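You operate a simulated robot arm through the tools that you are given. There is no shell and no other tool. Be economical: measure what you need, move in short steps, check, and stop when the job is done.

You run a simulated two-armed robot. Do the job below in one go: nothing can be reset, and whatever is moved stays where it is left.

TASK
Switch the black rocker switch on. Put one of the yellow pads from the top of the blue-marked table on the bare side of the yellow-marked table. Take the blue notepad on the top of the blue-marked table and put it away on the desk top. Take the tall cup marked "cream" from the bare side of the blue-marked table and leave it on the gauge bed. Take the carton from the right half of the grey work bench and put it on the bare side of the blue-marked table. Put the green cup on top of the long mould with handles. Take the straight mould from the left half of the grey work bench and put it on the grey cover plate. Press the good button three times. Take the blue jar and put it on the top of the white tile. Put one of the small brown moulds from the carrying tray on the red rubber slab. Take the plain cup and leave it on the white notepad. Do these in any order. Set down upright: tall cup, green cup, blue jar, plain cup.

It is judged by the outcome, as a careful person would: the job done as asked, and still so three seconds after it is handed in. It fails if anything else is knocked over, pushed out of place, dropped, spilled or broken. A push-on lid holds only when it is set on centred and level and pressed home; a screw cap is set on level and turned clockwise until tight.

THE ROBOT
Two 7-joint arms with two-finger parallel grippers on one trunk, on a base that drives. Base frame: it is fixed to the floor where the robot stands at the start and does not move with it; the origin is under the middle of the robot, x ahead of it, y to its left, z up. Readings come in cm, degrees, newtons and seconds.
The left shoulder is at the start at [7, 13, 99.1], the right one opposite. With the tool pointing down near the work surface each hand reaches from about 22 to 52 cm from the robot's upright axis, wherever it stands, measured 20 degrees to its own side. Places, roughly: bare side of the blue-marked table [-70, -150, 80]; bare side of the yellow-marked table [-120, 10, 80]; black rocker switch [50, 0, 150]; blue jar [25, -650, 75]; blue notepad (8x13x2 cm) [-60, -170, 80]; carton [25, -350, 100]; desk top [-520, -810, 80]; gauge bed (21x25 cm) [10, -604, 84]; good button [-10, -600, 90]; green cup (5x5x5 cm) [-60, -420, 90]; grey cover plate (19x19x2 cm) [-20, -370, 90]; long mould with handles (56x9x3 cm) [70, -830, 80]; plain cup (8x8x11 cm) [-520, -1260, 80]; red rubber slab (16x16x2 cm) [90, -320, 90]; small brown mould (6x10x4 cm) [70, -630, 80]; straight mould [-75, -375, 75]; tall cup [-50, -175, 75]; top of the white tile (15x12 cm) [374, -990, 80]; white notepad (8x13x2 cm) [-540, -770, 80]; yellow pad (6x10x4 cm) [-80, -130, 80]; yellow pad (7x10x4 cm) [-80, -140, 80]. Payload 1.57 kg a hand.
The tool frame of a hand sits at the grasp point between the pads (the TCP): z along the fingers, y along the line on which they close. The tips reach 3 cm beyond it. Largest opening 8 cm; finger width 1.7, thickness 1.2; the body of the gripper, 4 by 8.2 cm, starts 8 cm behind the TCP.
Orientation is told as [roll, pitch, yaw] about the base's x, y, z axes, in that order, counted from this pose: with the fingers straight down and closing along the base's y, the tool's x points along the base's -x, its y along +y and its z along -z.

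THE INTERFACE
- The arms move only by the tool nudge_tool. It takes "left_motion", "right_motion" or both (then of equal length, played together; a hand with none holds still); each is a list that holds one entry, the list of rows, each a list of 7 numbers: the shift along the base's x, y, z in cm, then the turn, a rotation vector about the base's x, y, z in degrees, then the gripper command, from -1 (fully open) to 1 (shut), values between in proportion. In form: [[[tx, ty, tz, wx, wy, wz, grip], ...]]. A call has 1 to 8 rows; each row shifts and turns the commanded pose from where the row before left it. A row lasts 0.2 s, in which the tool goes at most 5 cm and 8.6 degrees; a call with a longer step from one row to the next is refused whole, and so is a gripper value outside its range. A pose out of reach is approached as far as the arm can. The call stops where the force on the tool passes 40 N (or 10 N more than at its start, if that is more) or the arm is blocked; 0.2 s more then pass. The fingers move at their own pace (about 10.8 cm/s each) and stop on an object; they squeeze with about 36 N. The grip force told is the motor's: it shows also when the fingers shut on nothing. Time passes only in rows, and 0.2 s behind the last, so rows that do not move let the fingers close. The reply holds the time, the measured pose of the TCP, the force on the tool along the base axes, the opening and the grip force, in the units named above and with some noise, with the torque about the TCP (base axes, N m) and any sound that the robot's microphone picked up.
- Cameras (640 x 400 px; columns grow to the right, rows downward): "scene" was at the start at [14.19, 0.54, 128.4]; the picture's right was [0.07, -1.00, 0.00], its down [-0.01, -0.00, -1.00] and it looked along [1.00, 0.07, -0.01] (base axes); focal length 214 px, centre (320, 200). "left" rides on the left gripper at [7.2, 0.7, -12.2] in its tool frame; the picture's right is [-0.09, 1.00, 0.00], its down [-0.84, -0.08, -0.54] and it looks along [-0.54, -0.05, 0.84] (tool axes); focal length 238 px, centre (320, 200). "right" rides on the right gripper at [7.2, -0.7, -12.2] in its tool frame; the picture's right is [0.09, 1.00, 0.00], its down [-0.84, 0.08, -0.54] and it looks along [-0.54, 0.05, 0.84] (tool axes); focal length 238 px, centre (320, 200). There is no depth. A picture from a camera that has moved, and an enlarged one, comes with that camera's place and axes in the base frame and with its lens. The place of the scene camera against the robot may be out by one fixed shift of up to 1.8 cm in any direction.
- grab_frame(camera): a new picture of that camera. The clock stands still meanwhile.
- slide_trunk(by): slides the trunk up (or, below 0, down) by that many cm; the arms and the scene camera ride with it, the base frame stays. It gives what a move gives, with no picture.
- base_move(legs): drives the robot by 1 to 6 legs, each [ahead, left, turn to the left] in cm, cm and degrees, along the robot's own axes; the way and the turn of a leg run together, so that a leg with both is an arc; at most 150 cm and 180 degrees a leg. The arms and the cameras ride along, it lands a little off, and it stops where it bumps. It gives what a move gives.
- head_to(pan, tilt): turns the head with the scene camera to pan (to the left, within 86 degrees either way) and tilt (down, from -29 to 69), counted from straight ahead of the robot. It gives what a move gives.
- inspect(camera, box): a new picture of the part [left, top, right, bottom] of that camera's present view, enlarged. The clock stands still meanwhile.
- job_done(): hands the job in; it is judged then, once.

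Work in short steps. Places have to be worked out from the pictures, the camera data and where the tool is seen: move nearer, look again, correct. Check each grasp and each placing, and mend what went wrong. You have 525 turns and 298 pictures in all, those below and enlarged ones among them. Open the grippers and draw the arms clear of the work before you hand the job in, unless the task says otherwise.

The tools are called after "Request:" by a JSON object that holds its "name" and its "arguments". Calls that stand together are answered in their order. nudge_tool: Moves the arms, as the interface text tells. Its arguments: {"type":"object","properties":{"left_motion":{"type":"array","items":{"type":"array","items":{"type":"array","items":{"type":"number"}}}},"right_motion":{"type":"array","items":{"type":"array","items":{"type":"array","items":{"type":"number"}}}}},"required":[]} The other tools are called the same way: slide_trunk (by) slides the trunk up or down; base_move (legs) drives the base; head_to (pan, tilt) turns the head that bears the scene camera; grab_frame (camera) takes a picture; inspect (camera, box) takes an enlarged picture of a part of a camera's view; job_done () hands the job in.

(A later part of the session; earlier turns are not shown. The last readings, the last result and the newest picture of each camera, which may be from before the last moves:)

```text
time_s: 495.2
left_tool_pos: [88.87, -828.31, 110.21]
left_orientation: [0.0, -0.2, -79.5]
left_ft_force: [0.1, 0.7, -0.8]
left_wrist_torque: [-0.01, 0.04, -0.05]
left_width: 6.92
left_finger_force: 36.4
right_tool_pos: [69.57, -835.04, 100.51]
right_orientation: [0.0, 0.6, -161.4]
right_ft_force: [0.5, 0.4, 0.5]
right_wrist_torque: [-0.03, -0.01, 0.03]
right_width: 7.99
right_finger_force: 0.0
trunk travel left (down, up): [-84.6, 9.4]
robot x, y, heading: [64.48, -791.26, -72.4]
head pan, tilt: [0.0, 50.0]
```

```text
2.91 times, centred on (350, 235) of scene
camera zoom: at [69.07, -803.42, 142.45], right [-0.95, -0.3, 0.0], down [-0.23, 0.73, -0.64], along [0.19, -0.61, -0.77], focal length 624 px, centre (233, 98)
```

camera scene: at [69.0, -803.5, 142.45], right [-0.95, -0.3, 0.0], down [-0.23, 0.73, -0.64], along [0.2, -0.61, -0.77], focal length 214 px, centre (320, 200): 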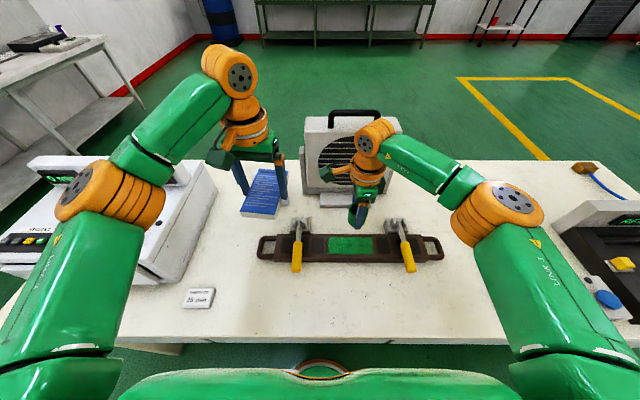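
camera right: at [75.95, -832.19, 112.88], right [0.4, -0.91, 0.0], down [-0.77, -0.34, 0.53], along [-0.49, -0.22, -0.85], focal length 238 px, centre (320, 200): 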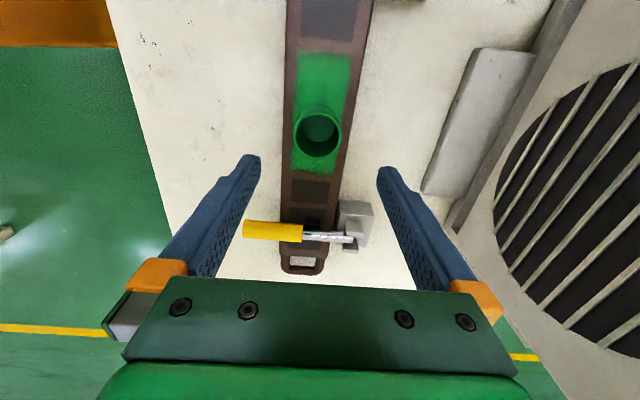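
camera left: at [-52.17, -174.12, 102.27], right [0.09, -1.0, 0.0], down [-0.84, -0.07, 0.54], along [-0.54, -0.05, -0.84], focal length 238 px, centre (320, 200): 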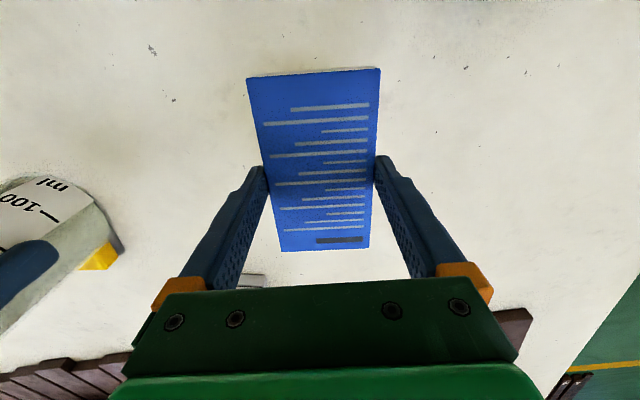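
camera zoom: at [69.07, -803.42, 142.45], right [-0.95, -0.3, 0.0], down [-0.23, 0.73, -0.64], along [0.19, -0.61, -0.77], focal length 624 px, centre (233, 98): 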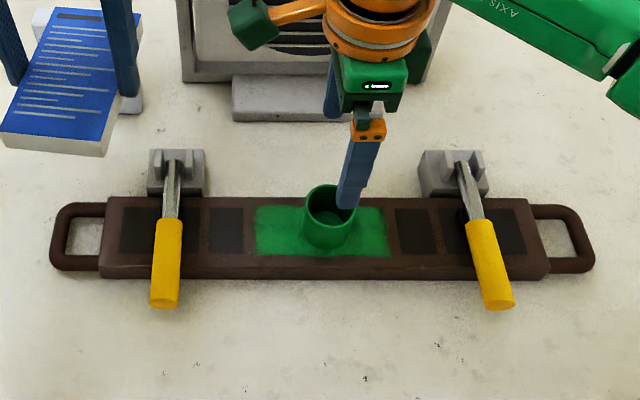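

The green cup stands on the long mould. Next the blue jar, on the gauge table's south side: I back off and turn around.

Request:
{"name": "nudge_tool", "arguments": {"right_motion": [[[0, 2, 3, 0, 0, 0, -1], [0, 2, 3, 0, 0, 0, -1]]]}}

Request:
{"name": "base_move", "arguments": {"legs": [[-52, 0, 0], [0, 0, 179.5], [0, 9, 0]]}}

Request:
{"name": "head_to", "arguments": {"pan": 0, "tilt": 35}}

Request:
{"name": "grab_frame", "arguments": {"camera": "scene"}}

Request:
{"name": "inspect", "arguments": {"camera": "scene", "box": [280, 180, 440, 280]}}

```text
time_s: 495.8
left_tool_pos: [88.75, -828.34, 110.26]
left_orientation: [0.0, -0.1, -79.3]
left_ft_force: [0.1, 0.3, -1.0]
left_wrist_torque: [-0.02, 0.02, 0.04]
left_width: 6.92
left_finger_force: 36.1
right_tool_pos: [69.66, -830.75, 106.41]
right_orientation: [0.1, 0.6, -161.5]
right_ft_force: [-0.5, -0.2, 0.2]
right_wrist_torque: [-0.03, -0.04, 0.02]
right_width: 8.01
right_finger_force: 0.1
trunk travel left (down, up): [-84.6, 9.4]
robot x, y, heading: [65.15, -791.53, -72.3]
head pan, tilt: [0.0, 50.0]
```

```text
time_s: 506.8
left_tool_pos: [18.09, -707.64, 110.14]
left_orientation: [0.2, -0.1, 99.7]
left_ft_force: [-0.2, 0.5, -1.7]
left_wrist_torque: [-0.03, 0.05, 0.02]
left_width: 6.92
left_finger_force: 35.8
right_tool_pos: [37.28, -705.53, 106.31]
right_orientation: [0.1, 0.9, 17.6]
right_ft_force: [0.0, -0.2, -0.1]
right_wrist_torque: [-0.01, 0.02, 0.02]
right_width: 8.01
right_finger_force: 0.1
trunk travel left (down, up): [-84.6, 9.4]
robot x, y, heading: [40.81, -745.43, 106.9]
head pan, tilt: [0.0, 50.0]
```

```text
time_s: 507.6
left_tool_pos: [17.6, -707.79, 110.15]
left_orientation: [0.0, 0.0, 99.7]
left_ft_force: [-0.1, 0.2, -1.7]
left_wrist_torque: [-0.04, 0.01, 0.02]
left_width: 6.91
left_finger_force: 36.2
right_tool_pos: [36.93, -705.61, 106.36]
right_orientation: [0.0, 0.5, 17.7]
right_ft_force: [-0.5, -0.2, 0.4]
right_wrist_torque: [0.03, -0.02, 0.0]
right_width: 7.99
right_finger_force: 0.0
trunk travel left (down, up): [-84.6, 9.4]
robot x, y, heading: [40.65, -745.31, 106.9]
head pan, tilt: [0.0, 35.0]
```

```text
147 pictures are left
camera scene: at [37.02, -732.19, 144.61], right [0.96, 0.29, 0.0], down [0.17, -0.55, -0.82], along [-0.24, 0.78, -0.57], focal length 214 px, centre (320, 200)
```

scene: 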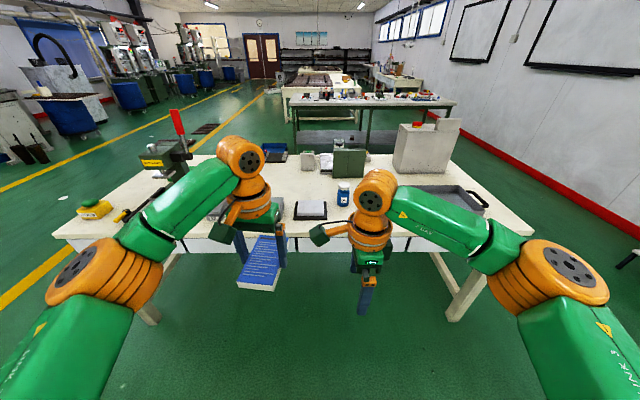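

```text
4.00 times, centred on (360, 230) of scene
camera zoom: at [37.02, -732.19, 144.61], right [0.96, 0.29, 0.0], down [0.17, -0.55, -0.82], along [-0.24, 0.78, -0.57], focal length 858 px, centre (160, 80)
```

zoom: 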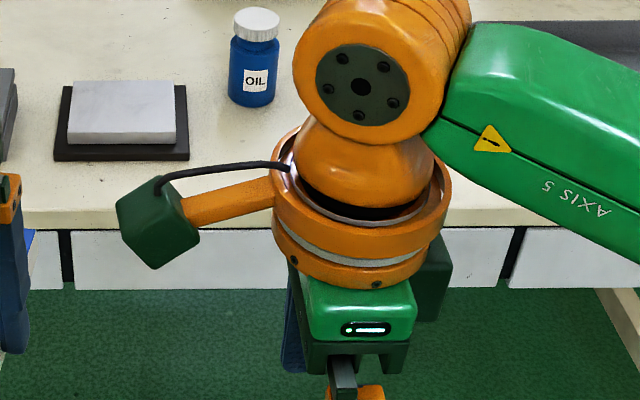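

The jar (labelled OIL, white cap) is at about [22.5, -645.6], ~6 cm wide. I drive in 54 cm.

Request:
{"name": "base_move", "arguments": {"legs": [[54, 0, 0]]}}

Request:
{"name": "grab_frame", "arguments": {"camera": "right"}}

Request:
{"name": "head_to", "arguments": {"pan": 0, "tilt": 50}}

Request:
{"name": "grab_frame", "arguments": {"camera": "scene"}}

```text
time_s: 510.7
left_tool_pos: [2.01, -656.29, 110.17]
left_orientation: [0.0, -0.2, 99.7]
left_ft_force: [-0.2, 0.3, -1.2]
left_wrist_torque: [0.03, -0.02, -0.01]
left_width: 6.9
left_finger_force: 36.0
right_tool_pos: [21.41, -654.06, 106.39]
right_orientation: [0.0, 0.6, 17.7]
right_ft_force: [-0.5, 0.2, 0.4]
right_wrist_torque: [0.0, 0.01, -0.01]
right_width: 7.98
right_finger_force: 0.1
trunk travel left (down, up): [-84.6, 9.4]
robot x, y, heading: [25.66, -693.71, 106.8]
head pan, tilt: [0.0, 35.0]
```

```text
145 pictures are left
camera right: at [14.78, -656.93, 118.71], right [-0.39, 0.92, 0.0], down [0.78, 0.33, 0.53], along [0.49, 0.21, -0.85], focal length 238 px, centre (320, 200)
```

right: 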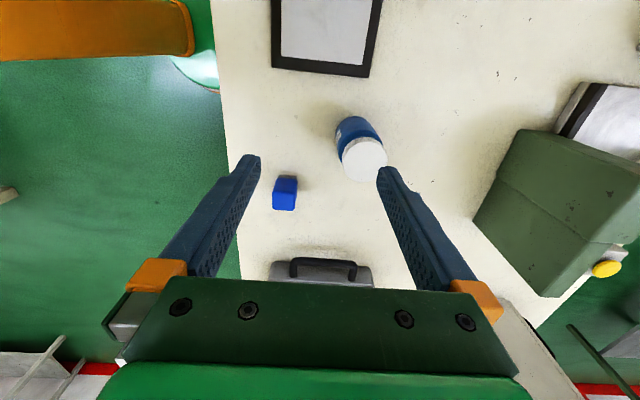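

```text
time_s: 511.4
left_tool_pos: [2.01, -656.07, 110.21]
left_orientation: [-0.1, 0.0, 99.7]
left_ft_force: [0.1, 0.1, -1.7]
left_wrist_torque: [-0.02, 0.01, 0.0]
left_width: 6.91
left_finger_force: 35.4
right_tool_pos: [21.37, -654.02, 106.37]
right_orientation: [0.0, 0.7, 17.7]
right_ft_force: [0.4, 0.0, -0.4]
right_wrist_torque: [0.02, -0.01, -0.01]
right_width: 8.0
right_finger_force: 0.0
trunk travel left (down, up): [-84.6, 9.4]
robot x, y, heading: [25.25, -693.83, 106.7]
head pan, tilt: [0.0, 50.0]
```

```text
144 pictures are left
camera scene: at [21.79, -681.52, 142.45], right [0.96, 0.29, 0.0], down [0.22, -0.73, -0.64], along [-0.19, 0.62, -0.77], focal length 214 px, centre (320, 200)
```

scene: 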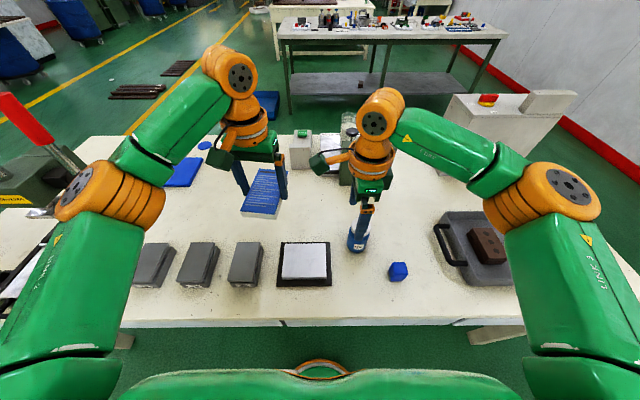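

The wrist camera puts the jar at about [22.2, -648.7], cap top near z 94.6. I move above it with tips just over the cap.

Request:
{"name": "nudge_tool", "arguments": {"right_motion": [[[0.4, 2.7, -1, 0, 0, 0, -1], [0.4, 2.6, -2, 0, 0, 0, -1], [0, 0, -3, 0, 0, 0, -1]]]}}

Request:
{"name": "grab_frame", "arguments": {"camera": "right"}}

```text
time_s: 512.2
left_tool_pos: [2.07, -656.09, 110.1]
left_orientation: [-0.1, -0.1, 99.7]
left_ft_force: [-0.5, 0.0, -0.8]
left_wrist_torque: [-0.04, 0.01, -0.02]
left_width: 6.9
left_finger_force: 36.4
right_tool_pos: [22.11, -648.65, 100.3]
right_orientation: [0.0, 0.6, 17.7]
right_ft_force: [0.1, -0.3, -0.2]
right_wrist_torque: [0.02, 0.01, 0.0]
right_width: 7.99
right_finger_force: 0.0
trunk travel left (down, up): [-84.6, 9.4]
robot x, y, heading: [25.55, -693.74, 106.6]
head pan, tilt: [0.0, 50.0]
```

```text
143 pictures are left
camera right: at [15.65, -651.54, 112.63], right [-0.39, 0.92, 0.0], down [0.78, 0.33, 0.53], along [0.49, 0.21, -0.85], focal length 238 px, centre (320, 200)
```

right: 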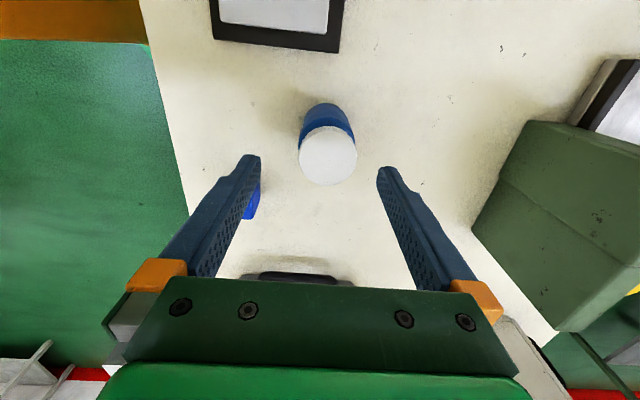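

Small correction, then I descend around the jar to z≈88.5 and close.

Request:
{"name": "nudge_tool", "arguments": {"right_motion": [[[-0.18, 0.5, -1, 0, 0, 0, -1], [0, 0, -3, 0, 0, 0, -1], [0, 0, -3, 0, 0, 0, -1], [0, 0, -3, 0, 0, 0, -1], [0, 0, -1.8, 0, 0, 0, -1]]]}}

Request:
{"name": "grab_frame", "arguments": {"camera": "right"}}

```text
time_s: 513.5
left_tool_pos: [2.08, -656.03, 110.13]
left_orientation: [0.0, 0.0, 99.7]
left_ft_force: [-0.2, -0.2, -1.3]
left_wrist_torque: [-0.04, -0.03, 0.02]
left_width: 6.93
left_finger_force: 35.7
right_tool_pos: [22.0, -648.09, 88.44]
right_orientation: [0.0, 0.5, 17.7]
right_ft_force: [-0.3, -0.8, 0.1]
right_wrist_torque: [0.02, -0.03, 0.01]
right_width: 8.02
right_finger_force: 0.1
trunk travel left (down, up): [-84.6, 9.4]
robot x, y, heading: [24.99, -693.81, 106.8]
head pan, tilt: [0.0, 50.0]
```

```text
142 pictures are left
camera right: at [15.36, -651.02, 100.69], right [-0.39, 0.92, 0.0], down [0.78, 0.33, 0.53], along [0.49, 0.21, -0.85], focal length 238 px, centre (320, 200)
```

right: 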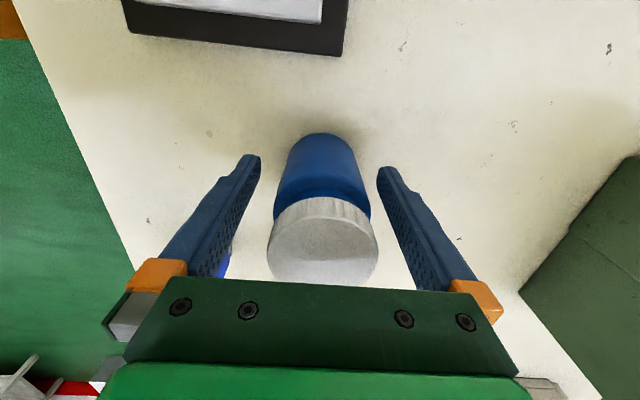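

Centred. I close and lift.

Request:
{"name": "nudge_tool", "arguments": {"right_motion": [[[0, 0, 0, 0, 0, 0, 1], [0, 0, 0, 0, 0, 0, 1], [0, 0, 0, 0, 0, 0, 1], [0, 0, 1, 0, 0, 0, 1], [0, 0, 3, 0, 0, 0, 1], [0, 0, 4, 0, 0, 0, 1], [0, 0, 4, 0, 0, 0, 1], [0, 0, 4, 0, 0, 0, 1]]]}}

Request:
{"name": "grab_frame", "arguments": {"camera": "right"}}

```text
time_s: 515.2
left_tool_pos: [1.95, -656.13, 110.28]
left_orientation: [0.0, -0.1, 99.7]
left_ft_force: [-0.1, -0.6, -1.8]
left_wrist_torque: [-0.02, 0.04, -0.02]
left_width: 6.9
left_finger_force: 35.8
right_tool_pos: [21.88, -648.3, 104.77]
right_orientation: [-0.1, 0.6, 17.7]
right_ft_force: [-0.2, 0.4, -3.1]
right_wrist_torque: [-0.05, 0.03, -0.01]
right_width: 5.61
right_finger_force: 35.7
trunk travel left (down, up): [-84.6, 9.4]
robot x, y, heading: [25.17, -693.49, 107.0]
head pan, tilt: [0.0, 50.0]
```

```text
141 pictures are left
camera right: at [15.3, -651.16, 117.03], right [-0.39, 0.92, 0.0], down [0.78, 0.33, 0.53], along [0.49, 0.21, -0.85], focal length 238 px, centre (320, 200)
```

right: 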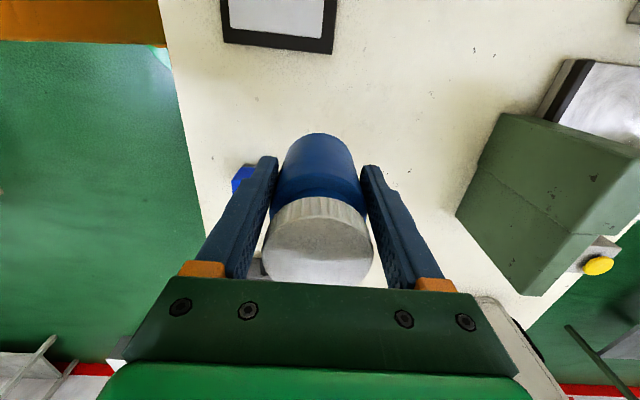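

The jar is held. I back out, turn east and go along the corridor toward the wall counter.

Request:
{"name": "base_move", "arguments": {"legs": [[-50, 0, 0], [0, 0, -90], [85, 0, 0], [85, 0, 0]]}}

Request:
{"name": "head_to", "arguments": {"pan": -40, "tilt": 25}}

Request:
{"name": "grab_frame", "arguments": {"camera": "scene"}}

```text
time_s: 530.3
left_tool_pos: [241.28, -673.12, 110.16]
left_orientation: [0.1, -0.1, 8.8]
left_ft_force: [-0.4, -0.1, -1.7]
left_wrist_torque: [0.04, 0.0, 0.0]
left_width: 6.91
left_finger_force: 35.4
right_tool_pos: [248.59, -693.06, 104.72]
right_orientation: [0.0, 0.6, -73.2]
right_ft_force: [0.4, -0.4, -3.6]
right_wrist_torque: [0.05, -0.01, 0.02]
right_width: 5.59
right_finger_force: 35.7
trunk travel left (down, up): [-84.6, 9.4]
robot x, y, heading: [203.37, -695.9, 15.7]
head pan, tilt: [0.0, 50.0]
```

```text
time_s: 531.4
left_tool_pos: [241.29, -673.19, 110.24]
left_orientation: [0.0, 0.0, 8.8]
left_ft_force: [0.0, -1.0, -1.5]
left_wrist_torque: [0.02, 0.01, -0.03]
left_width: 6.93
left_finger_force: 36.2
right_tool_pos: [248.81, -693.01, 104.74]
right_orientation: [0.0, 0.6, -73.1]
right_ft_force: [0.6, -0.1, -3.5]
right_wrist_torque: [0.08, 0.01, -0.03]
right_width: 5.61
right_finger_force: 35.7
trunk travel left (down, up): [-84.6, 9.4]
robot x, y, heading: [203.45, -695.6, 15.7]
head pan, tilt: [-40.0, 25.0]
```

```text
140 pictures are left
camera scene: at [216.87, -698.26, 146.18], right [-0.41, -0.91, 0.0], down [-0.39, 0.17, -0.91], along [0.83, -0.37, -0.42], focal length 214 px, centre (320, 200)
```

scene: 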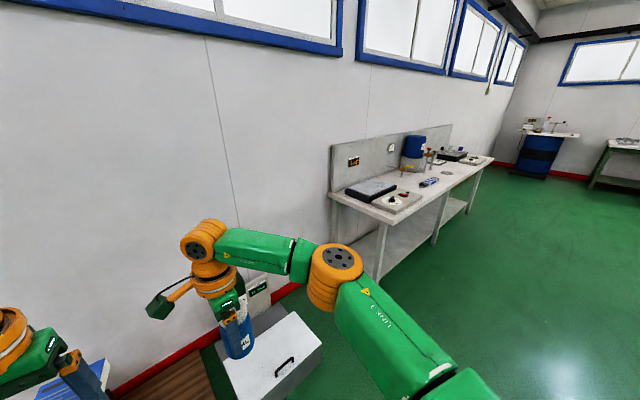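

The tile should be near the far end of the wall counter. I sidestep right along the counter.

Request:
{"name": "base_move", "arguments": {"legs": [[0, -110, 1.5], [0, -110, 0], [0, -95, 0]]}}

Request:
{"name": "head_to", "arguments": {"pan": 0, "tilt": 25}}

Request:
{"name": "grab_frame", "arguments": {"camera": "scene"}}

```text
time_s: 546.8
left_tool_pos: [335.58, -969.92, 110.15]
left_orientation: [-0.1, 0.1, 11.7]
left_ft_force: [-0.1, -0.1, -1.7]
left_wrist_torque: [0.0, 0.04, 0.01]
left_width: 6.92
left_finger_force: 35.9
right_tool_pos: [344.0, -989.53, 104.8]
right_orientation: [0.0, 0.7, -70.4]
right_ft_force: [0.3, 0.2, -3.9]
right_wrist_torque: [0.04, -0.02, 0.01]
right_width: 5.58
right_finger_force: 35.7
trunk travel left (down, up): [-84.6, 9.4]
robot x, y, heading: [298.78, -994.83, 18.8]
head pan, tilt: [-40.0, 25.0]
```

```text
time_s: 547.8
left_tool_pos: [335.51, -969.9, 110.13]
left_orientation: [0.0, 0.0, 11.7]
left_ft_force: [-0.1, 0.4, -1.2]
left_wrist_torque: [0.01, 0.02, 0.02]
left_width: 6.92
left_finger_force: 36.3
right_tool_pos: [344.17, -989.47, 104.71]
right_orientation: [0.0, 0.6, -70.2]
right_ft_force: [-0.8, -0.3, -3.2]
right_wrist_torque: [0.08, 0.02, 0.02]
right_width: 5.6
right_finger_force: 36.0
trunk travel left (down, up): [-84.6, 9.4]
robot x, y, heading: [298.78, -994.8, 18.5]
head pan, tilt: [0.0, 25.0]
```

```text
139 pictures are left
camera scene: at [312.61, -990.03, 146.19], right [0.32, -0.95, 0.0], down [-0.4, -0.14, -0.91], along [0.86, 0.29, -0.42], focal length 214 px, centre (320, 200)
```

scene: 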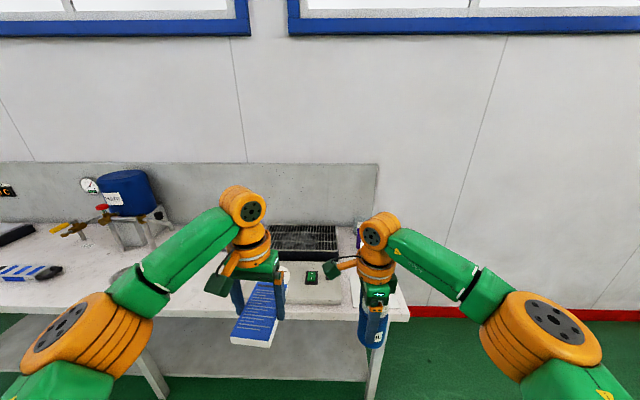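

I zoom on the white tile area.

Request:
{"name": "inspect", "arguments": {"camera": "scene", "box": [230, 210, 430, 335]}}

```text
3.20 times, centred on (330, 272) of scene
camera zoom: at [312.61, -990.03, 146.19], right [0.32, -0.95, 0.0], down [-0.4, -0.14, -0.91], along [0.86, 0.29, -0.42], focal length 686 px, centre (288, -32)
```

zoom: 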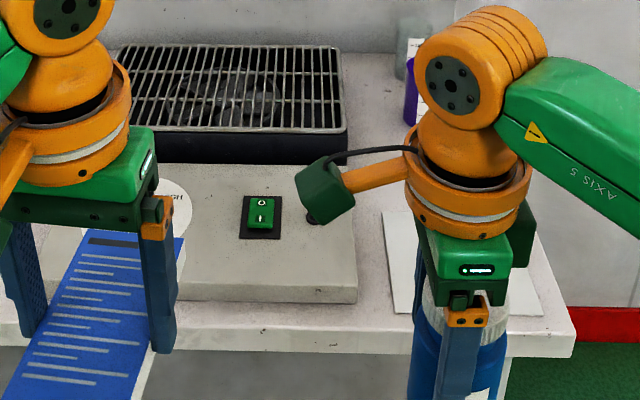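

The white tile is at the counter's right end, about [375.3, -991.2]. I move right 10 and ahead 28.

Request:
{"name": "base_move", "arguments": {"legs": [[0, -10, -1.3], [26, 0, 0]]}}

Request:
{"name": "head_to", "arguments": {"pan": 0, "tilt": 45}}

Request:
{"name": "grab_frame", "arguments": {"camera": "scene"}}

Request:
{"name": "grab_frame", "arguments": {"camera": "right"}}

```text
time_s: 550.4
left_tool_pos: [363.34, -972.5, 110.24]
left_orientation: [0.2, -0.1, 10.4]
left_ft_force: [-0.1, 0.7, -1.5]
left_wrist_torque: [0.0, 0.03, -0.01]
left_width: 6.94
left_finger_force: 35.9
right_tool_pos: [371.45, -992.19, 104.76]
right_orientation: [0.1, 0.6, -71.5]
right_ft_force: [-1.1, -0.5, -2.2]
right_wrist_torque: [0.05, 0.01, -0.01]
right_width: 5.61
right_finger_force: 36.0
trunk travel left (down, up): [-84.6, 9.4]
robot x, y, heading: [326.24, -996.39, 17.5]
head pan, tilt: [0.0, 25.0]
```

```text
time_s: 551.3
left_tool_pos: [363.58, -972.59, 110.02]
left_orientation: [0.0, -0.1, 10.4]
left_ft_force: [-0.3, 0.4, -1.2]
left_wrist_torque: [0.03, 0.03, -0.02]
left_width: 6.93
left_finger_force: 36.0
right_tool_pos: [371.85, -992.13, 104.56]
right_orientation: [-0.1, 0.7, -71.5]
right_ft_force: [1.4, 0.0, -4.0]
right_wrist_torque: [0.04, 0.01, -0.03]
right_width: 5.58
right_finger_force: 36.1
trunk travel left (down, up): [-84.6, 9.4]
robot x, y, heading: [326.26, -996.32, 17.5]
head pan, tilt: [0.0, 45.0]
```

```text
137 pictures are left
camera scene: at [339.21, -992.39, 143.13], right [0.3, -0.95, 0.0], down [-0.67, -0.21, -0.71], along [0.67, 0.21, -0.71], focal length 214 px, centre (320, 200)
```

scene: 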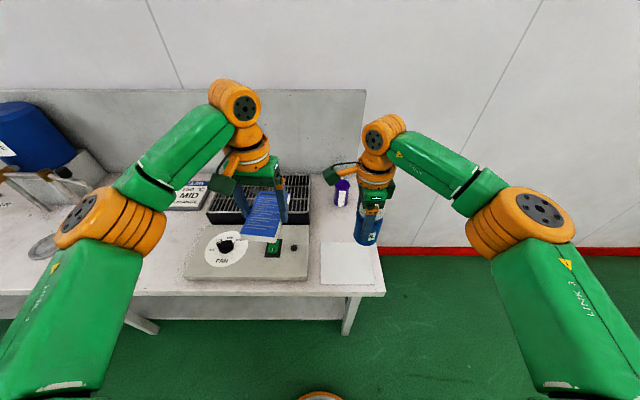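

```text
136 pictures are left
camera right: at [368.83, -985.76, 116.92], right [0.92, 0.4, 0.0], down [0.34, -0.77, 0.53], along [0.22, -0.49, -0.85], focal length 238 px, centre (320, 200)
```

right: 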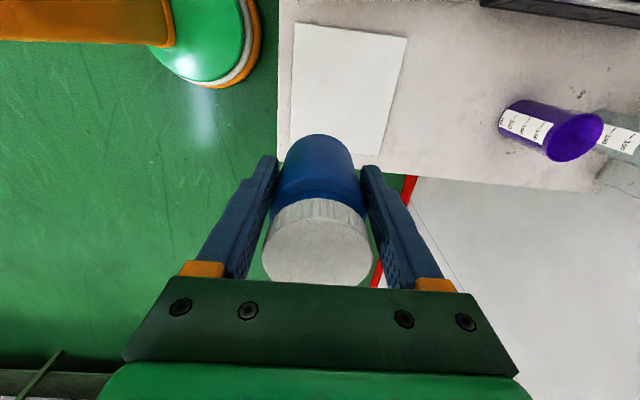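

The tile centre is about [373.8, -989.5]. I bring the jar over and lower to z≈94.

Request:
{"name": "nudge_tool", "arguments": {"right_motion": [[[1, 1.4, 0, 0, 0, 0, 1], [1, 1.3, 0, 0, 0, 0, 1], [0, 0, -4, 0, 0, 0, 1], [0, 0, -4, 0, 0, 0, 1], [0, 0, -2.5, 0, 0, 0, 1]]]}}

Request:
{"name": "grab_frame", "arguments": {"camera": "right"}}

Request:
{"name": "inspect", "arguments": {"camera": "scene", "box": [270, 180, 430, 300]}}

```text
time_s: 552.5
left_tool_pos: [363.76, -972.42, 109.96]
left_orientation: [0.0, 0.0, 10.6]
left_ft_force: [0.2, 0.5, -1.5]
left_wrist_torque: [0.02, 0.03, 0.0]
left_width: 6.9
left_finger_force: 35.6
right_tool_pos: [373.79, -989.65, 94.33]
right_orientation: [0.0, 0.7, -71.5]
right_ft_force: [-0.8, 1.5, -3.2]
right_wrist_torque: [0.03, -0.02, -0.02]
right_width: 5.56
right_finger_force: 36.1
trunk travel left (down, up): [-84.6, 9.4]
robot x, y, heading: [326.51, -995.91, 17.7]
head pan, tilt: [0.0, 45.0]
```

```text
135 pictures are left
camera right: at [370.84, -983.14, 106.51], right [0.91, 0.4, 0.0], down [0.34, -0.77, 0.53], along [0.22, -0.49, -0.85], focal length 238 px, centre (320, 200)
```

right: 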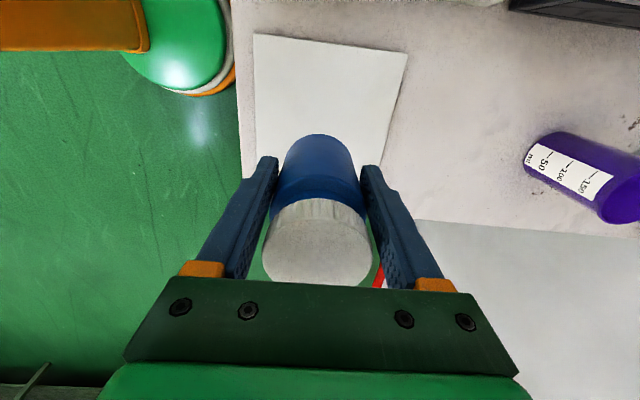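

```text
3.33 times, centred on (350, 240) of scene
camera zoom: at [339.16, -992.32, 143.13], right [0.3, -0.95, 0.0], down [-0.67, -0.21, -0.71], along [0.67, 0.21, -0.71], focal length 715 px, centre (220, 67)
```

zoom: 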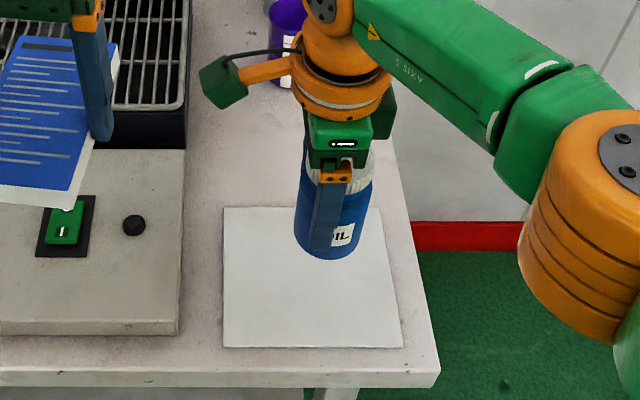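

The jar is well over the tile. I lower to contact.

Request:
{"name": "nudge_tool", "arguments": {"right_motion": [[[0, 0, -3, 0, 0, 0, 1], [0, 0, -2, 0, 0, 0, 1], [0, 0, -1, 0, 0, 0, 1], [0, 0, -0.5, 0, 0, 0, 1], [0, 0, -0.4, 0, 0, 0, 1], [0, 0, -0.3, 0, 0, 0, 1], [0, 0, -0.3, 0, 0, 0, 1]]]}}

```text
time_s: 554.1
left_tool_pos: [363.42, -972.45, 110.11]
left_orientation: [-0.1, -0.1, 10.5]
left_ft_force: [-0.9, 0.5, -1.2]
left_wrist_torque: [-0.01, -0.03, -0.02]
left_width: 6.93
left_finger_force: 36.1
right_tool_pos: [372.64, -990.29, 86.76]
right_orientation: [0.1, 0.6, -71.5]
right_ft_force: [2.7, 0.3, 8.0]
right_wrist_torque: [-0.29, -0.07, 0.08]
right_width: 5.57
right_finger_force: 36.2
right hand out of reach, approached as far as the arm can: row 2, 3, 5
trunk travel left (down, up): [-84.6, 9.4]
robot x, y, heading: [326.45, -996.38, 17.7]
head pan, tilt: [0.0, 45.0]
```

Contact. I check the seat before releasing.

Request:
{"name": "inspect", "arguments": {"camera": "scene", "box": [270, 180, 430, 300]}}

```text
3.33 times, centred on (350, 240) of scene
camera zoom: at [338.91, -992.41, 143.17], right [0.3, -0.95, 0.0], down [-0.67, -0.21, -0.71], along [0.67, 0.21, -0.71], focal length 715 px, centre (220, 67)
```

zoom: 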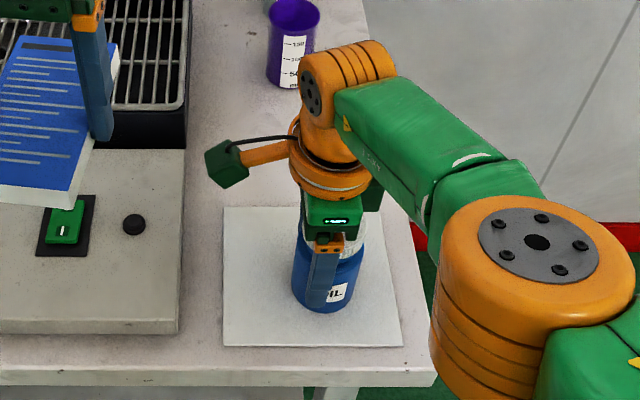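

The jar stands fully on the tile. I release and rise straight up.

Request:
{"name": "nudge_tool", "arguments": {"right_motion": [[[0, 0, 0.1, 0, 0, 0, 0.3], [0, 0, 0, 0, 0, 0, -1], [0, 0, 0, 0, 0, 0, -1], [0, 0, 2, 0, 0, 0, -1], [0, 0, 3, 0, 0, 0, -1], [0, 0, 4, 0, 0, 0, -1], [0, 0, 4, 0, 0, 0, -1], [0, 0, 4, 0, 0, 0, -1]]]}}

Request:
{"name": "grab_frame", "arguments": {"camera": "right"}}

Request:
{"name": "inspect", "arguments": {"camera": "scene", "box": [270, 180, 430, 300]}}

```text
time_s: 555.9
left_tool_pos: [363.47, -972.38, 110.21]
left_orientation: [0.0, -0.2, 10.6]
left_ft_force: [0.1, 0.2, -0.6]
left_wrist_torque: [-0.03, 0.03, -0.01]
left_width: 6.92
left_finger_force: 35.7
right_tool_pos: [372.88, -990.1, 103.9]
right_orientation: [0.0, 0.7, -71.4]
right_ft_force: [0.2, -0.5, 0.7]
right_wrist_torque: [0.02, 0.01, 0.01]
right_width: 7.99
right_finger_force: 0.0
trunk travel left (down, up): [-84.6, 9.4]
robot x, y, heading: [326.17, -996.39, 17.6]
head pan, tilt: [0.0, 45.0]
```

```text
132 pictures are left
camera right: at [369.86, -983.71, 116.09], right [0.92, 0.4, 0.0], down [0.34, -0.77, 0.53], along [0.22, -0.49, -0.85], focal length 238 px, centre (320, 200)
```

right: 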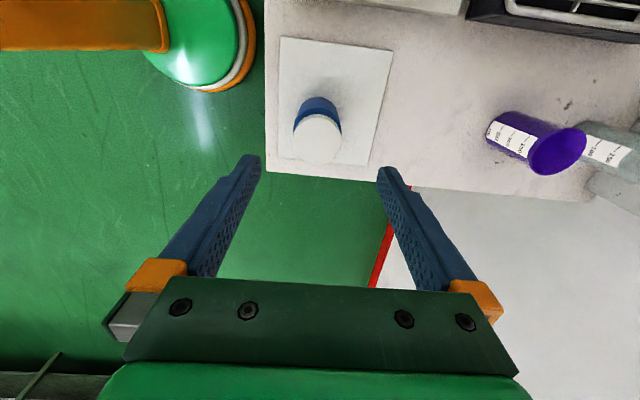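

```text
3.33 times, centred on (350, 240) of scene
camera zoom: at [338.98, -992.4, 143.14], right [0.3, -0.95, 0.0], down [-0.67, -0.21, -0.71], along [0.67, 0.21, -0.71], focal length 715 px, centre (220, 67)
```

zoom: 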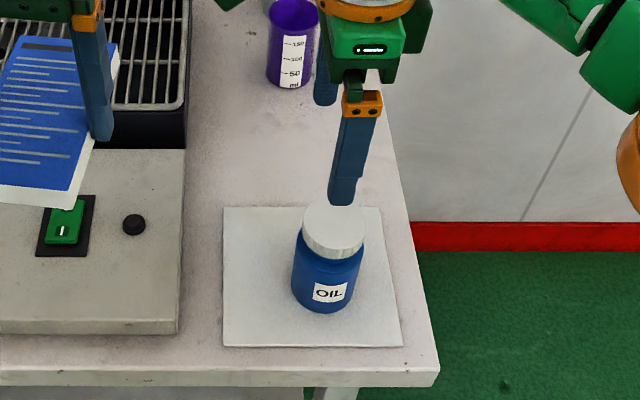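

The jar is set. Now the plain cup far to the west: I back out, turn round and move toward the open floor.

Request:
{"name": "base_move", "arguments": {"legs": [[-45, 0, 0], [0, 0, 180], [0, -85, 0]]}}

Request:
{"name": "head_to", "arguments": {"pan": 0, "tilt": 15}}

Request:
{"name": "grab_frame", "arguments": {"camera": "scene"}}

```text
time_s: 570.0
left_tool_pos: [221.54, -952.51, 110.2]
left_orientation: [0.0, -0.1, -169.8]
left_ft_force: [-0.8, 0.2, -1.7]
left_wrist_torque: [0.01, 0.0, 0.0]
left_width: 6.93
left_finger_force: 36.3
right_tool_pos: [212.22, -934.86, 103.75]
right_orientation: [0.0, 0.6, 108.1]
right_ft_force: [0.2, -0.5, -0.6]
right_wrist_torque: [0.03, 0.02, 0.0]
right_width: 7.98
right_finger_force: 0.0
trunk travel left (down, up): [-84.6, 9.4]
robot x, y, heading: [258.83, -928.89, -163.1]
head pan, tilt: [0.0, 45.0]
```

```text
time_s: 570.9
left_tool_pos: [221.41, -952.47, 110.07]
left_orientation: [0.1, 0.0, -169.9]
left_ft_force: [-0.8, -0.5, -1.5]
left_wrist_torque: [-0.01, -0.01, 0.01]
left_width: 6.92
left_finger_force: 36.3
right_tool_pos: [212.3, -934.89, 103.81]
right_orientation: [0.0, 0.6, 108.1]
right_ft_force: [0.1, -0.4, 0.0]
right_wrist_torque: [0.0, 0.04, -0.01]
right_width: 7.99
right_finger_force: 0.0
trunk travel left (down, up): [-84.6, 9.4]
robot x, y, heading: [258.87, -928.75, -162.7]
head pan, tilt: [0.0, 15.0]
```

```text
130 pictures are left
camera scene: at [245.29, -933.32, 147.81], right [-0.3, 0.96, 0.0], down [0.25, 0.08, -0.97], along [-0.92, -0.29, -0.26], focal length 214 px, centre (320, 200)
```

scene: 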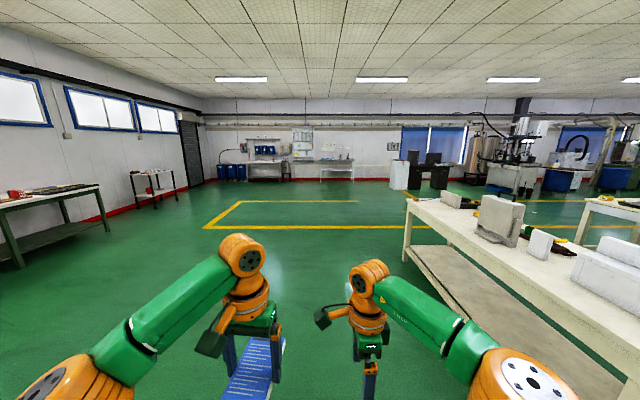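

The way west is open; the plain cup is on the far wall bench, the desk to its right. I drive ahead 640 cm.

Request:
{"name": "base_move", "arguments": {"legs": [[130, 0, 0], [130, 0, 0], [130, 0, 0], [130, 0, 0], [120, 0, 0]]}}

Request:
{"name": "grab_frame", "arguments": {"camera": "scene"}}

```text
time_s: 601.6
left_tool_pos: [-386.28, -1154.32, 110.18]
left_orientation: [-0.1, -0.2, -167.8]
left_ft_force: [-0.1, -0.5, -0.8]
left_wrist_torque: [-0.02, -0.01, -0.03]
left_width: 6.91
left_finger_force: 36.3
right_tool_pos: [-396.06, -1136.97, 103.68]
right_orientation: [0.1, 0.6, 110.3]
right_ft_force: [0.7, -0.1, 0.6]
right_wrist_torque: [0.02, 0.0, -0.03]
right_width: 7.99
right_finger_force: 0.1
trunk travel left (down, up): [-84.6, 9.4]
robot x, y, heading: [-349.6, -1129.19, -160.5]
head pan, tilt: [0.0, 15.0]
```

```text
129 pictures are left
camera scene: at [-363.21, -1134.2, 147.83], right [-0.33, 0.94, 0.0], down [0.24, 0.09, -0.97], along [-0.91, -0.32, -0.26], focal length 214 px, centre (320, 200)
```

scene: 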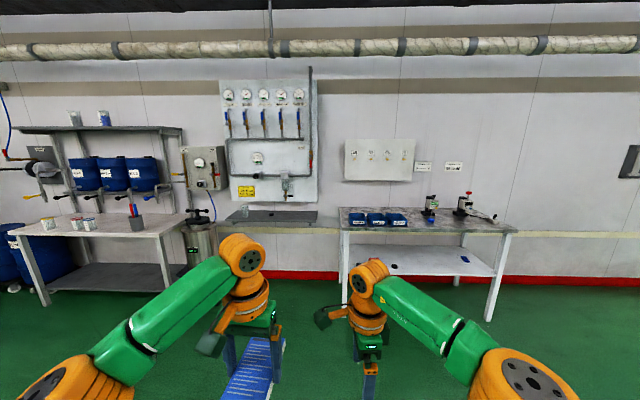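

The cup should be at about (249,217) in this view; I zoom.

Request:
{"name": "inspect", "arguments": {"camera": "scene", "box": [200, 170, 340, 258]}}

Request:
{"name": "inspect", "arguments": {"camera": "scene", "box": [10, 100, 210, 260]}}

```text
4.55 times, centred on (270, 214) of scene
camera zoom: at [-363.21, -1134.2, 147.83], right [-0.33, 0.94, 0.0], down [0.24, 0.09, -0.97], along [-0.91, -0.32, -0.26], focal length 975 px, centre (547, 136)
```

zoom: 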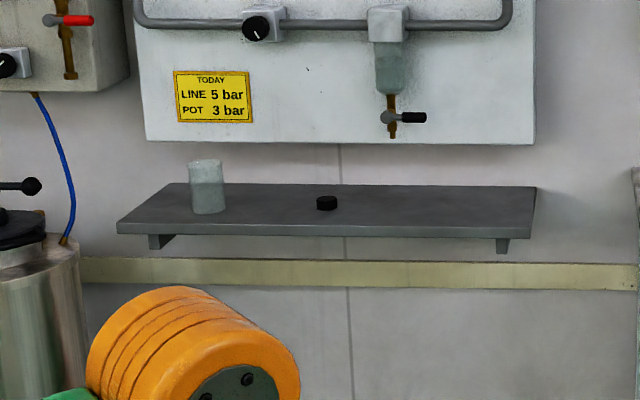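

```text
2.50 times, centred on (110, 180) of scene
camera zoom: at [-363.21, -1134.2, 147.83], right [-0.33, 0.94, 0.0], down [0.24, 0.09, -0.97], along [-0.91, -0.32, -0.26], focal length 536 px, centre (845, 250)
```

zoom: 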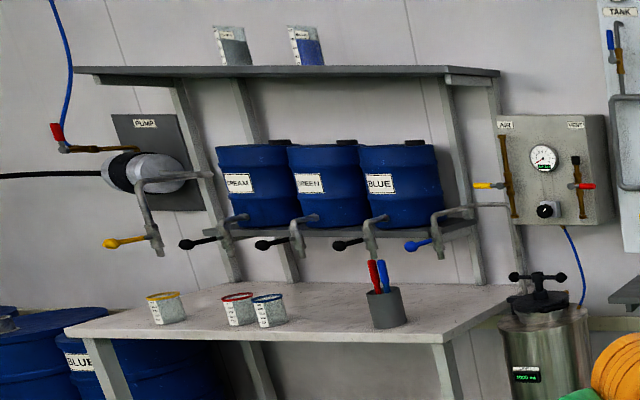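

The plain cup stands on a wall shelf at about [-520, -1263, 80]. I sidestep left and approach.

Request:
{"name": "base_move", "arguments": {"legs": [[0, 82, -2.3], [105, 0, 0]]}}

Request:
{"name": "head_to", "arguments": {"pan": 0, "tilt": 35}}

Request:
{"name": "grab_frame", "arguments": {"camera": "scene"}}

```text
time_s: 611.0
left_tool_pos: [-463.1, -1260.55, 110.19]
left_orientation: [0.1, 0.0, -170.1]
left_ft_force: [-0.8, -0.2, -0.9]
left_wrist_torque: [0.01, 0.0, -0.01]
left_width: 6.94
left_finger_force: 35.5
right_tool_pos: [-472.12, -1242.98, 103.74]
right_orientation: [0.1, 0.6, 107.9]
right_ft_force: [-0.5, 0.3, -0.5]
right_wrist_torque: [0.01, 0.01, 0.0]
right_width: 8.02
right_finger_force: 0.0
trunk travel left (down, up): [-84.6, 9.4]
robot x, y, heading: [-425.34, -1237.15, -163.0]
head pan, tilt: [0.0, 15.0]
```

```text
time_s: 611.8
left_tool_pos: [-463.29, -1260.57, 110.06]
left_orientation: [0.1, -0.1, -170.2]
left_ft_force: [0.2, 0.0, -1.2]
left_wrist_torque: [-0.01, 0.01, -0.01]
left_width: 6.93
left_finger_force: 36.5
right_tool_pos: [-472.28, -1242.88, 103.69]
right_orientation: [0.0, 0.6, 107.9]
right_ft_force: [1.0, -0.4, -0.7]
right_wrist_torque: [0.0, 0.02, 0.01]
right_width: 7.98
right_finger_force: 0.0
trunk travel left (down, up): [-84.6, 9.4]
robot x, y, heading: [-425.67, -1237.32, -163.0]
head pan, tilt: [0.0, 35.0]
```

```text
126 pictures are left
camera scene: at [-438.78, -1241.38, 144.62], right [-0.29, 0.96, 0.0], down [0.55, 0.17, -0.82], along [-0.78, -0.24, -0.57], focal length 214 px, centre (320, 200)
```

scene: 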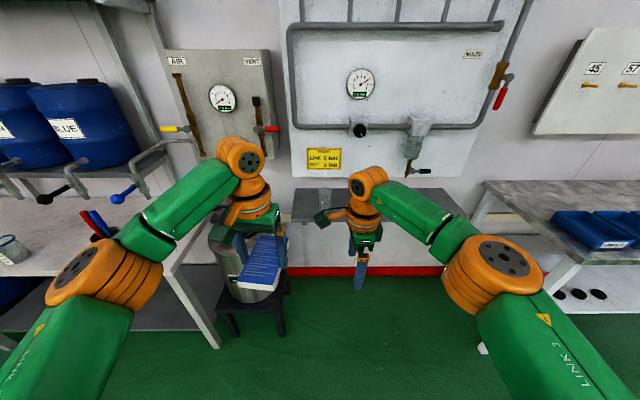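

A pot on a stand blocks the left side here, so I'll reach the cup later with the left hand. First I take the notepad to the desk: back off and turn north.

Request:
{"name": "base_move", "arguments": {"legs": [[-110, 0, 0], [0, 0, -90], [110, 0, 0], [110, 0, 0]]}}

Request:
{"name": "head_to", "arguments": {"pan": 20, "tilt": 15}}

Request:
{"name": "grab_frame", "arguments": {"camera": "scene"}}

```text
time_s: 631.8
left_tool_pos: [-404.86, -956.2, 110.04]
left_orientation: [0.1, -0.1, 99.1]
left_ft_force: [-0.1, -0.2, -1.8]
left_wrist_torque: [-0.01, 0.02, 0.03]
left_width: 6.88
left_finger_force: 36.0
right_tool_pos: [-387.13, -947.48, 103.68]
right_orientation: [0.2, 0.6, 17.2]
right_ft_force: [0.9, 0.3, -0.7]
right_wrist_torque: [0.04, -0.01, -0.03]
right_width: 8.0
right_finger_force: 0.1
trunk travel left (down, up): [-84.6, 9.4]
robot x, y, heading: [-381.82, -993.94, 106.3]
head pan, tilt: [0.0, 35.0]
```

```text
time_s: 632.6
left_tool_pos: [-404.77, -956.26, 110.12]
left_orientation: [-0.1, 0.0, 99.1]
left_ft_force: [0.0, 0.2, -1.1]
left_wrist_torque: [-0.05, 0.03, -0.01]
left_width: 6.93
left_finger_force: 36.1
right_tool_pos: [-387.01, -947.43, 103.8]
right_orientation: [0.0, 0.7, 17.2]
right_ft_force: [-1.3, -0.3, 0.4]
right_wrist_torque: [0.05, -0.01, -0.01]
right_width: 7.99
right_finger_force: 0.1
trunk travel left (down, up): [-84.6, 9.4]
robot x, y, heading: [-381.76, -994.23, 106.3]
head pan, tilt: [20.0, 15.0]
```

```text
125 pictures are left
camera scene: at [-388.67, -981.73, 147.81], right [0.81, 0.59, 0.0], down [0.15, -0.21, -0.97], along [-0.57, 0.78, -0.26], focal length 214 px, centre (320, 200)
```

scene: 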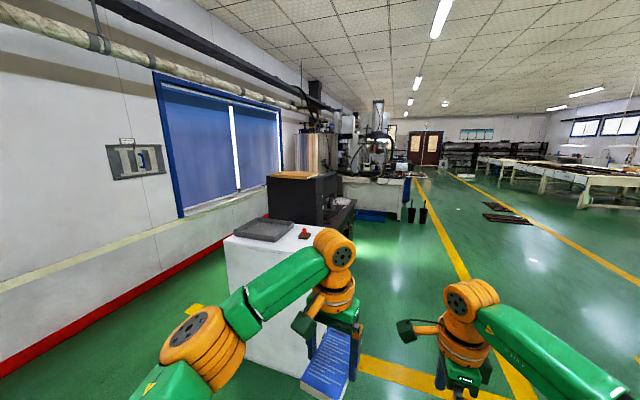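

The desk is behind the white cabinet and opens to the aisle. I move right, go north, and turn to face it.

Request:
{"name": "base_move", "arguments": {"legs": [[0, -50, 0.8], [115, 0, 0], [110, 0, 0], [0, 0, 90]]}}

Request:
{"name": "head_to", "arguments": {"pan": 0, "tilt": 25}}

Request:
{"name": "grab_frame", "arguments": {"camera": "scene"}}

```text
time_s: 650.1
left_tool_pos: [-438.25, -787.13, 110.12]
left_orientation: [0.0, -0.1, -170.0]
left_ft_force: [0.5, 0.0, -1.3]
left_wrist_torque: [0.03, -0.03, 0.0]
left_width: 6.92
left_finger_force: 36.2
right_tool_pos: [-447.55, -769.26, 103.79]
right_orientation: [0.0, 0.6, 108.0]
right_ft_force: [-0.6, -0.1, 1.2]
right_wrist_torque: [0.0, -0.01, 0.01]
right_width: 8.0
right_finger_force: 0.0
trunk travel left (down, up): [-84.6, 9.4]
robot x, y, heading: [-400.78, -763.32, -162.8]
head pan, tilt: [20.0, 15.0]
```

```text
time_s: 651.0
left_tool_pos: [-438.2, -787.13, 110.1]
left_orientation: [0.0, 0.0, -170.0]
left_ft_force: [0.3, 0.1, -1.3]
left_wrist_torque: [0.0, 0.01, -0.05]
left_width: 6.94
left_finger_force: 36.6
right_tool_pos: [-447.41, -769.41, 103.75]
right_orientation: [0.1, 0.5, 108.1]
right_ft_force: [-0.4, -0.4, 0.5]
right_wrist_torque: [-0.01, 0.01, 0.02]
right_width: 7.97
right_finger_force: 0.1
trunk travel left (down, up): [-84.6, 9.4]
robot x, y, heading: [-400.85, -763.73, -162.8]
head pan, tilt: [0.0, 25.0]
```

```text
124 pictures are left
camera scene: at [-414.32, -767.97, 146.2], right [-0.3, 0.96, 0.0], down [0.4, 0.12, -0.91], along [-0.87, -0.27, -0.42], focal length 214 px, centre (320, 200)
```

scene: 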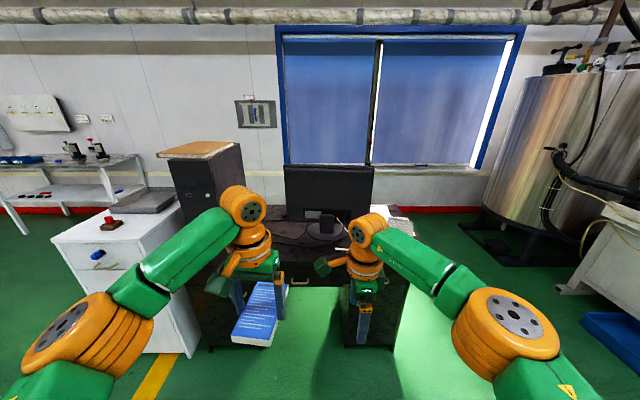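

I zoom on the desk top.

Request:
{"name": "inspect", "arguments": {"camera": "scene", "box": [200, 150, 440, 300]}}

```text
2.67 times, centred on (320, 225) of scene
camera zoom: at [-414.32, -767.97, 146.2], right [-0.3, 0.96, 0.0], down [0.4, 0.12, -0.91], along [-0.87, -0.27, -0.42], focal length 572 px, centre (320, 133)
```

zoom: 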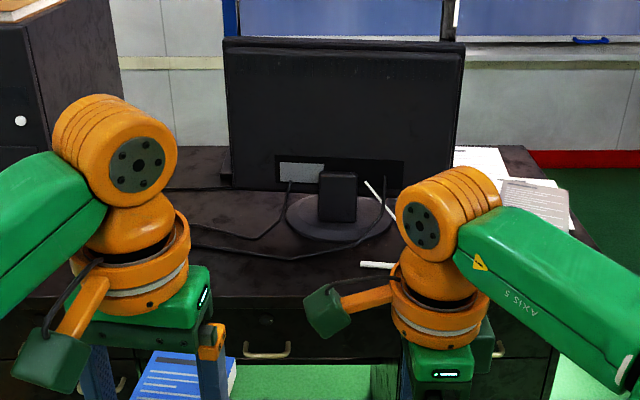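

I drive 48 cm closer and look down at the desk.

Request:
{"name": "base_move", "arguments": {"legs": [[48, 0, 0]]}}

Request:
{"name": "head_to", "arguments": {"pan": 0, "tilt": 45}}

Request:
{"name": "grab_frame", "arguments": {"camera": "scene"}}

Request:
{"name": "grab_frame", "arguments": {"camera": "left"}}

Request:
{"name": "grab_frame", "arguments": {"camera": "right"}}

```text
time_s: 653.8
left_tool_pos: [-483.54, -800.97, 110.23]
left_orientation: [0.2, -0.1, -170.0]
left_ft_force: [-0.5, 0.6, -1.2]
left_wrist_torque: [0.02, 0.02, 0.0]
left_width: 6.92
left_finger_force: 35.6
right_tool_pos: [-492.52, -783.36, 103.79]
right_orientation: [0.1, 0.6, 108.0]
right_ft_force: [0.2, 1.4, -0.6]
right_wrist_torque: [0.0, 0.04, 0.01]
right_width: 8.02
right_finger_force: 0.0
trunk travel left (down, up): [-84.6, 9.4]
robot x, y, heading: [-446.19, -777.35, -163.0]
head pan, tilt: [0.0, 25.0]
```

```text
time_s: 654.6
left_tool_pos: [-483.8, -801.14, 110.04]
left_orientation: [0.1, 0.0, -170.0]
left_ft_force: [0.6, -0.5, -2.0]
left_wrist_torque: [-0.01, -0.03, -0.02]
left_width: 6.91
left_finger_force: 35.9
right_tool_pos: [-492.87, -783.38, 103.79]
right_orientation: [0.0, 0.7, 108.1]
right_ft_force: [-0.2, -0.2, -0.2]
right_wrist_torque: [0.01, 0.02, -0.02]
right_width: 8.0
right_finger_force: 0.0
trunk travel left (down, up): [-84.6, 9.4]
robot x, y, heading: [-446.07, -777.58, -162.9]
head pan, tilt: [0.0, 45.0]
```

```text
122 pictures are left
camera scene: at [-458.74, -781.6, 143.14], right [-0.29, 0.96, 0.0], down [0.68, 0.21, -0.71], along [-0.68, -0.21, -0.71], focal length 214 px, centre (320, 200)
```

scene: 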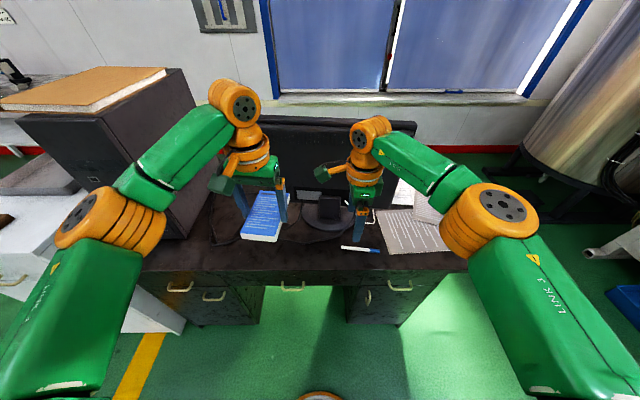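

```text
121 pictures are left
camera left: at [-476.56, -800.48, 122.34], right [0.08, -1.0, 0.0], down [-0.84, -0.07, 0.54], along [-0.54, -0.04, -0.84], focal length 238 px, centre (320, 200)
```

left: 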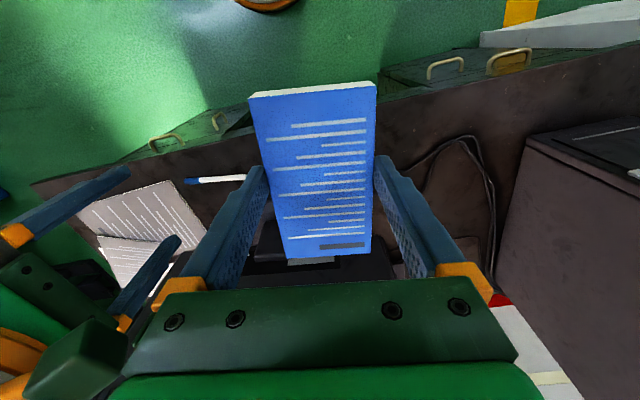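

```text
120 pictures are left
camera right: at [-490.05, -789.93, 116.01], right [-0.92, -0.4, 0.0], down [-0.33, 0.78, 0.53], along [-0.21, 0.49, -0.85], focal length 238 px, centre (320, 200)
```

right: 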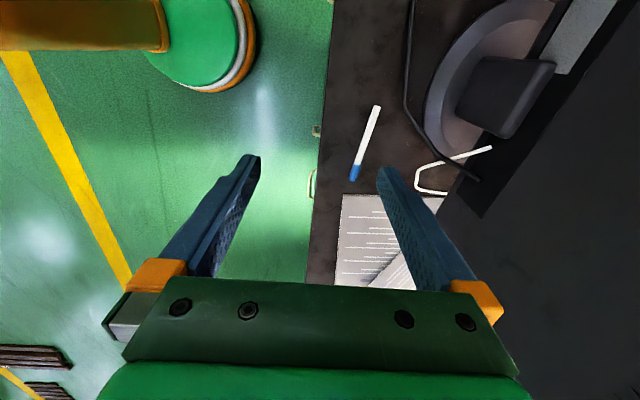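

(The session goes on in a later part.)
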